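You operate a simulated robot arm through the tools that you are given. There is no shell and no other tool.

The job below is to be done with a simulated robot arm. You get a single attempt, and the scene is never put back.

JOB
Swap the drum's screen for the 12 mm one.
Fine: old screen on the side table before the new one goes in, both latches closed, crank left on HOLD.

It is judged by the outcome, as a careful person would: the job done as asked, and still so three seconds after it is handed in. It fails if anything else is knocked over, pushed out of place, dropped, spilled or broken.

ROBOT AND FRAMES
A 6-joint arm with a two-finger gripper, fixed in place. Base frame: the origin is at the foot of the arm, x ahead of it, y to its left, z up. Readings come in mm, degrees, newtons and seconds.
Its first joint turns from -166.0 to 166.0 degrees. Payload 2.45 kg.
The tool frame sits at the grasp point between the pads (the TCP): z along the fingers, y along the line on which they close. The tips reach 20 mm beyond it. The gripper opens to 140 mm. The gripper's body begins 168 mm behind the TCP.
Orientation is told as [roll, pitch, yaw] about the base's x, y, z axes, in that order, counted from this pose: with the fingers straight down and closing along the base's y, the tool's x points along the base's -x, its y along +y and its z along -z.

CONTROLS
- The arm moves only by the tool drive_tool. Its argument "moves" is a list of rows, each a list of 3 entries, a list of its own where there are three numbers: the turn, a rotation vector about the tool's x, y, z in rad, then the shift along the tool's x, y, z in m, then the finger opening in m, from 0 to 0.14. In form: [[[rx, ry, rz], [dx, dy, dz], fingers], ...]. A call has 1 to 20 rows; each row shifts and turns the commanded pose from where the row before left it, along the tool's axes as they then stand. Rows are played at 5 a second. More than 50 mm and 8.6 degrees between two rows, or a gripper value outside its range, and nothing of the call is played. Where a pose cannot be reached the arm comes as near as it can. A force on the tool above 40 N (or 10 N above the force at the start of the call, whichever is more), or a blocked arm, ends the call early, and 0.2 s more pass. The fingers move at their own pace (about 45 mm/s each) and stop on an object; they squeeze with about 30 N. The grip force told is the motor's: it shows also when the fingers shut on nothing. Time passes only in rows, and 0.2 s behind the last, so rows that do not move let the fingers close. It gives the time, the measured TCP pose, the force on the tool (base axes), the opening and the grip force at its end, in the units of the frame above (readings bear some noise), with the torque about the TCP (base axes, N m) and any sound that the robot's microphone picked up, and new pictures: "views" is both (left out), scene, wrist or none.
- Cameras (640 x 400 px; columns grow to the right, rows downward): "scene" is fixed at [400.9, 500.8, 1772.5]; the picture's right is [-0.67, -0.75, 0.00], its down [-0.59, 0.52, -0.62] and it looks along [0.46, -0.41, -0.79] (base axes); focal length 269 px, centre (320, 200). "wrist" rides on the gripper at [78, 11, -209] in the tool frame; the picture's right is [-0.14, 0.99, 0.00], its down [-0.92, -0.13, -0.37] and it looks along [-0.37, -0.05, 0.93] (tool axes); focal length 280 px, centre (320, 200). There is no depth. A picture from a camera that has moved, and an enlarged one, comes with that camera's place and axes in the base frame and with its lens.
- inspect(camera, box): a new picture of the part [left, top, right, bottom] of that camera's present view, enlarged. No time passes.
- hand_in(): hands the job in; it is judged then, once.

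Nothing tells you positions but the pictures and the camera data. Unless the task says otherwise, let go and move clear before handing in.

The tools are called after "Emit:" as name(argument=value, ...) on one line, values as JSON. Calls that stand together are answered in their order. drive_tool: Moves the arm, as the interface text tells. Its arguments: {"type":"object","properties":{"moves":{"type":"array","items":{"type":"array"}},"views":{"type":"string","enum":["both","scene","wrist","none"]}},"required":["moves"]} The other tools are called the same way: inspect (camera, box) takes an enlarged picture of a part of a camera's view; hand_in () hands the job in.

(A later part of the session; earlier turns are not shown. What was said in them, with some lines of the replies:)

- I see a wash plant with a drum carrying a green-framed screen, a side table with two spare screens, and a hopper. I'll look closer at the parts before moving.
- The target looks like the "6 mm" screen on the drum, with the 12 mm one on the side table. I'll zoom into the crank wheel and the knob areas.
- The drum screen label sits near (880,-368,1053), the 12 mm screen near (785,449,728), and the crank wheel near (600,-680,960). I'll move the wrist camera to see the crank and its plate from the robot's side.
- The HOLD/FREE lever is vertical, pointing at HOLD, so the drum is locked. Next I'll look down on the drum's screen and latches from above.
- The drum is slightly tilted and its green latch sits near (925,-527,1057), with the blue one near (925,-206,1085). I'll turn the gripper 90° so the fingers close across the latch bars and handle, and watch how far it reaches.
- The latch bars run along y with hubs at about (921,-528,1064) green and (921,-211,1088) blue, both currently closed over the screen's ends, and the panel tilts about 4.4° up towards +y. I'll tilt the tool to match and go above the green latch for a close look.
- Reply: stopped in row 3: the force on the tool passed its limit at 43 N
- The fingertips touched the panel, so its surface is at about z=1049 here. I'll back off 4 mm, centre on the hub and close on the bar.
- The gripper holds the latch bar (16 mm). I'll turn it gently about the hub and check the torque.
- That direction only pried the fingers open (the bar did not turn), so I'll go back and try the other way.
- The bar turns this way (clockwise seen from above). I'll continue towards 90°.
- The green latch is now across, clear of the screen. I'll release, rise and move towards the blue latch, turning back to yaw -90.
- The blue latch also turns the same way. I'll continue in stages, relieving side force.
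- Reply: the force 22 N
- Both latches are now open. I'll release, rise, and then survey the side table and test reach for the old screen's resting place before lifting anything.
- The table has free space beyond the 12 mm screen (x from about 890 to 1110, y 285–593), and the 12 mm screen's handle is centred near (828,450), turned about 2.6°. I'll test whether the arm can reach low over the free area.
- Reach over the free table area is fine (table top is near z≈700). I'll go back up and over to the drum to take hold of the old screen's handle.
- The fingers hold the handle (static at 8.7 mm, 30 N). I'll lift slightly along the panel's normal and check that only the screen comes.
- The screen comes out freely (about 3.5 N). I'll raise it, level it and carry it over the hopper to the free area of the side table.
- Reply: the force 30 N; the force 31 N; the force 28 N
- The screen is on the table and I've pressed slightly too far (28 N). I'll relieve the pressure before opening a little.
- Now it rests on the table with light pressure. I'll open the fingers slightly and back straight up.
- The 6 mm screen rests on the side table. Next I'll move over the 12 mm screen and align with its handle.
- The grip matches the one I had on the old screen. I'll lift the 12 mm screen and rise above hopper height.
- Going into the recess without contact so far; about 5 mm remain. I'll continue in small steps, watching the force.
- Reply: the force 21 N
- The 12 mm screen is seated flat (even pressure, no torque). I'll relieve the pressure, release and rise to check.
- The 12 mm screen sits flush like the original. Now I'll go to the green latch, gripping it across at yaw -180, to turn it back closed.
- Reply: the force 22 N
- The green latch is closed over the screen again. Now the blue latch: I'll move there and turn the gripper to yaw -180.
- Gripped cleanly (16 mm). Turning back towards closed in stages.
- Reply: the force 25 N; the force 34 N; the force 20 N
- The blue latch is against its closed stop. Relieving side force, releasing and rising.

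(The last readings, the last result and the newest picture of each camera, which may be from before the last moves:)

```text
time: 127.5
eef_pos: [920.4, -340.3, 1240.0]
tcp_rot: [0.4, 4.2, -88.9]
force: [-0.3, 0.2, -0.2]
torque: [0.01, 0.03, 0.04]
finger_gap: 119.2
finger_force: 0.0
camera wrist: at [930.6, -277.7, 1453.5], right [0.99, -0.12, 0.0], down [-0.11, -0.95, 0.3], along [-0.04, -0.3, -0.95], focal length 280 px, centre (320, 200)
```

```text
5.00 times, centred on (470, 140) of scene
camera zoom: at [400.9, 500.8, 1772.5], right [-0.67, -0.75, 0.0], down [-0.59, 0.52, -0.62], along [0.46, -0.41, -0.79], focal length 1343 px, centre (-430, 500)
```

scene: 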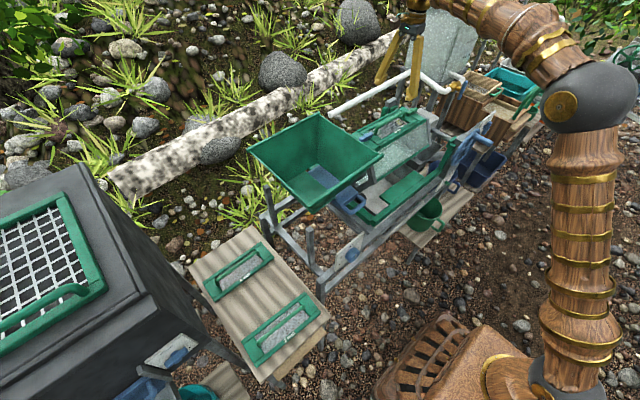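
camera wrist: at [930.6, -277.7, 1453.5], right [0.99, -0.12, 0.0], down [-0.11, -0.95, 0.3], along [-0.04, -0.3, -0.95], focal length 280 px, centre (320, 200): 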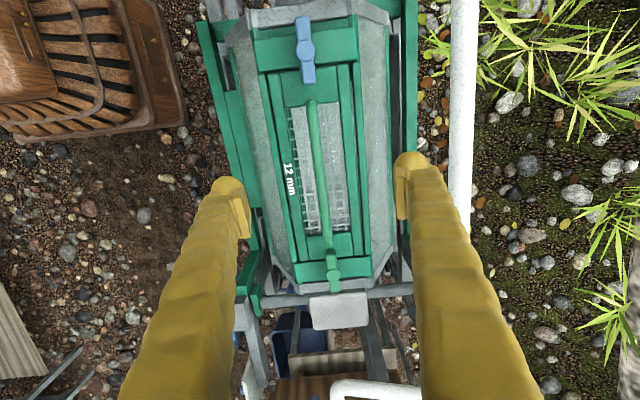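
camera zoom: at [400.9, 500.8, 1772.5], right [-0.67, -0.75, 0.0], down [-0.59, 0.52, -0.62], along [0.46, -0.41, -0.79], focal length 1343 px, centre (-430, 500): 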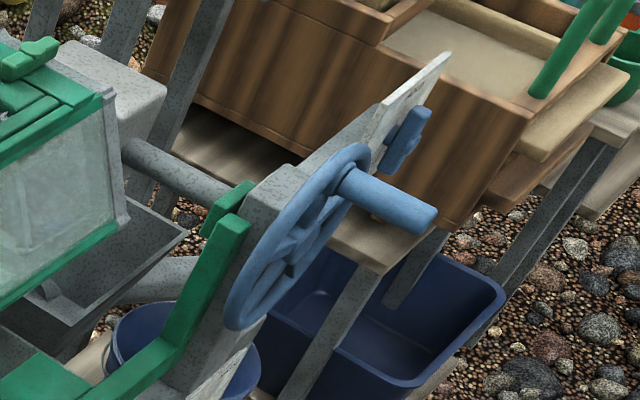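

Both latches are closed over the 12 mm screen, and the crank and its lever look unchanged. I'll go back to the earlier viewpoint to confirm that the lever is still on HOLD.

Emit:
drive_tool(moves=[[[0, -0.074, 0], [0, 0, -0.03], 0.14], [[0, 0, -0.141], [0, 0, 0], 0.14], [[0, 0, -0.141], [0, 0, 0], 0.14], [[0, 0, -0.141], [0, 0, 0], 0.14], [[0, 0, -0.141], [0, 0, 0], 0.14], [[0, 0, -0.141], [0, 0, 0], 0.14], [[0, 0, -0.141], [0, 0, 0], 0.14], [[0, 0, -0.141], [0, 0, 0], 0.14], [[0, 0, -0.141], [0, 0, 0], 0.14], [[0, 0, -0.141], [0, 0, 0], 0.14], [[0, 0, -0.141], [0, 0, 0], 0.14], [[0, 0, -0.141], [0, 0, 0], 0.14], [[0, 0, 0], [0.0338, -0.0292, -0.006], 0.14], [[0, 0, 0], [0.0338, -0.0292, -0.006], 0.14], [[0, 0, 0], [0.0338, -0.0292, -0.006], 0.14], [[0, 0, 0], [0.0338, -0.0292, -0.006], 0.14], [[0, 0, 0], [0.0338, -0.0292, -0.006], 0.14], [[0, 0, 0], [0.0338, -0.0292, -0.006], 0.14], [[0, 0, 0], [0.0338, -0.0292, -0.006], 0.14]], views="wrist")

Emit:
drive_tool(moves=[[[0, 0, 0], [0.0338, -0.0292, -0.006], 0.14], [[0, 0, 0], [0.0338, -0.0292, -0.006], 0.14], [[0, 0, 0], [0.0338, -0.0292, -0.006], 0.14], [[0, 0, 0], [0.0338, -0.0292, -0.006], 0.14], [[0, 0, 0], [0.0338, -0.0292, -0.006], 0.14], [[0, -0.131, 0], [0, 0, 0], 0.14], [[0, -0.131, 0], [0, 0, 0], 0.14], [[0, -0.131, 0], [0, 0, 0], 0.14], [[0, -0.131, 0], [0, 0, 0], 0.14], [[0, -0.131, 0], [0, 0, 0], 0.14], [[0, -0.131, 0], [0, 0, 0], 0.14], [[0, 0, 0], [0.03, -0.02, 0.02], 0.14], [[0, 0, 0], [0.03, -0.02, 0.02], 0.14], [[0, 0, 0], [0.03, -0.02, 0.02], 0.14], [[0, 0, 0], [0.03, -0.02, 0.02], 0.14], [[0, 0, 0], [0, 0, 0], 0.14]], views="both")

```text
time: 131.5
eef_pos: [683.3, -546.8, 1309.6]
tcp_rot: [0.0, -0.3, 0.0]
force: [-0.1, -0.2, -0.1]
torque: [-0.01, 0.02, -0.01]
finger_gap: 140.3
finger_force: 0.0
camera wrist: at [606.1, -536.0, 1518.1], right [0.14, 0.99, 0.0], down [0.92, -0.13, 0.37], along [0.37, -0.05, -0.93], focal length 280 px, centre (320, 200)
```

wrist: 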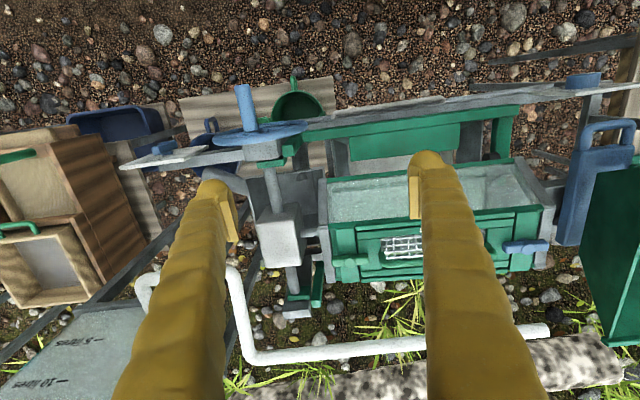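

```text
time: 134.9
eef_pos: [487.7, -771.4, 1199.1]
tcp_rot: [-0.1, -45.4, -0.1]
force: [-0.8, 0.8, -0.1]
torque: [0.02, 0.0, 0.01]
finger_gap: 140.0
finger_force: 0.1
camera wrist: at [284.2, -760.2, 1288.4], right [0.1, 0.99, 0.1], down [0.38, -0.13, 0.91], along [0.92, -0.05, -0.39], focal length 280 px, centre (320, 200)
```

scene: 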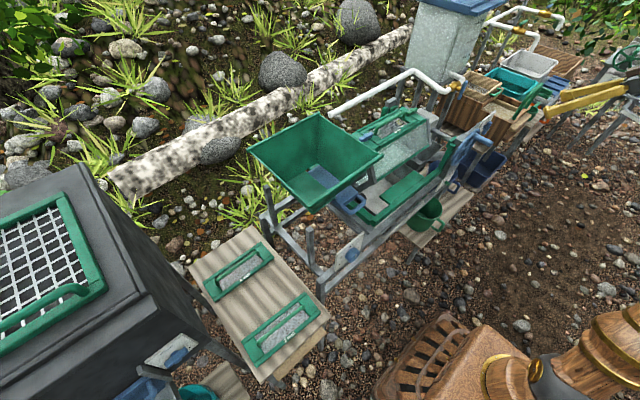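
wrist: 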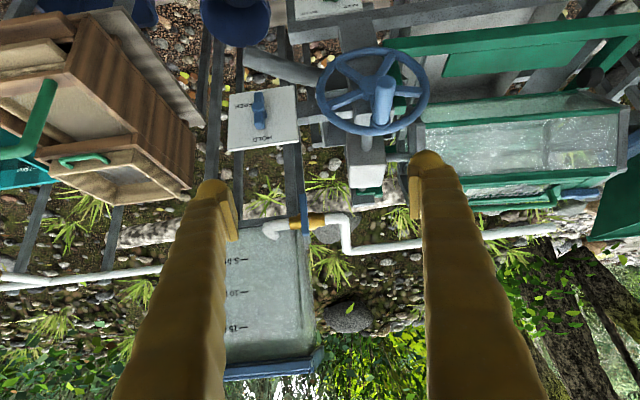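

Emit:
inspect(camera="wrist", box=[220, 75, 310, 160])

Emit:
inspect(camera="scene", box=[180, 210, 340, 390])

Emit:
inspect(camera="scene", box=[340, 70, 460, 170])

Emit:
inspect(camera="wrist", box=[280, 0, 460, 150])

```text
4.71 times, centred on (265, 118) of wrist
camera zoom: at [284.2, -760.2, 1288.4], right [0.1, 0.99, 0.1], down [0.38, -0.13, 0.91], along [0.92, -0.05, -0.39], focal length 1320 px, centre (579, 588)
```

zoom: 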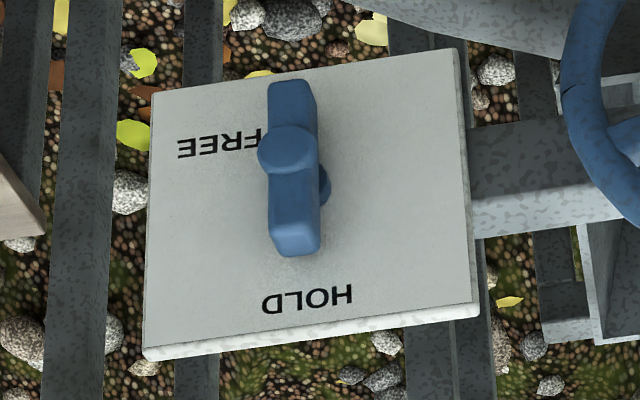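

```text
2.22 times, centred on (260, 300) of scene
camera zoom: at [400.9, 500.8, 1772.5], right [-0.67, -0.75, 0.0], down [-0.59, 0.52, -0.62], along [0.46, -0.41, -0.79], focal length 597 px, centre (453, -22)
```

zoom: 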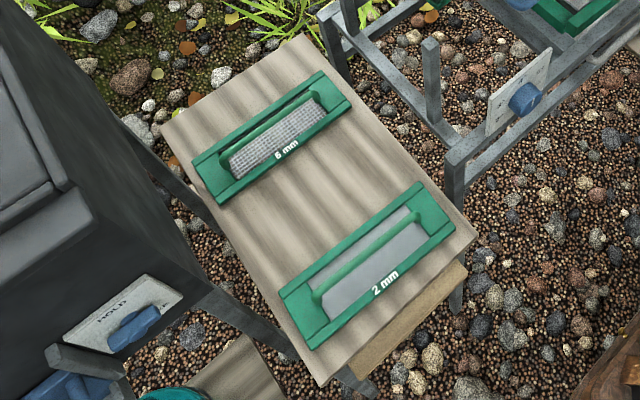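

```text
4.00 times, centred on (400, 120) of scene
camera zoom: at [400.9, 500.8, 1772.5], right [-0.67, -0.75, 0.0], down [-0.59, 0.52, -0.62], along [0.46, -0.41, -0.79], focal length 1074 px, centre (0, 520)
```

zoom: 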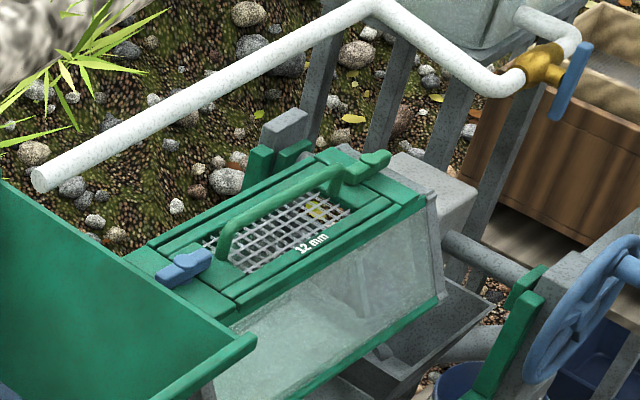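

```text
2.67 times, centred on (370, 75) of wrist
camera zoom: at [284.2, -760.2, 1288.4], right [0.1, 0.99, 0.1], down [0.38, -0.13, 0.91], along [0.92, -0.05, -0.39], focal length 748 px, centre (187, 533)
```

zoom: 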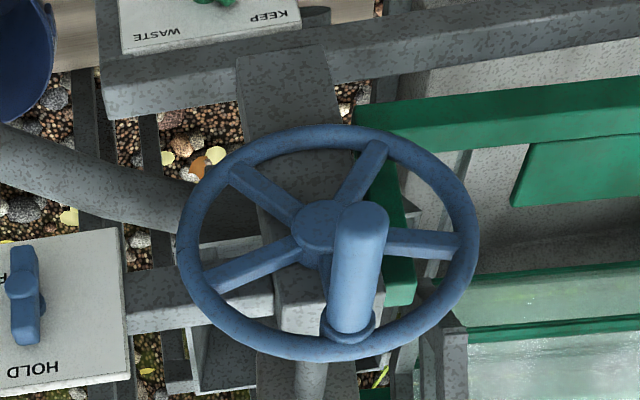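

The 12 mm screen is seated in the drum with both latches closed over it, and the 6 mm screen is on the side table beside the undisturbed 2 mm one. The crank's lever is in line with HOLD, and the arm is clear of everything, so I'm handing in.

Emit:
hand_in()

```text
The job is handed in.
```

I swapped the drum's screen: the 12 mm one is now in and both latches are closed over it. The job has been handed in, but I haven't seen how it was judged.

- **Old screen:** the 6 mm screen went onto the side table before the new one went in. It sits in the free space next to the 2 mm screen, which I didn't touch.
- **New screen:** it went down evenly and looks flush, as the old one did.
- **Latches:** the green and blue latches are both turned back against their stops.
- **Crank:** its lever was already on HOLD when I started. I left it alone, and a last close-up showed it still there.

Two contacts were firmer than I wanted:

- **Drum panel:** the fingertips touched it at about 43 N before I first gripped the green latch.
- **Old screen:** I pressed it onto the table at about 30 N before easing off.

I saw no damage or shifted parts from either.
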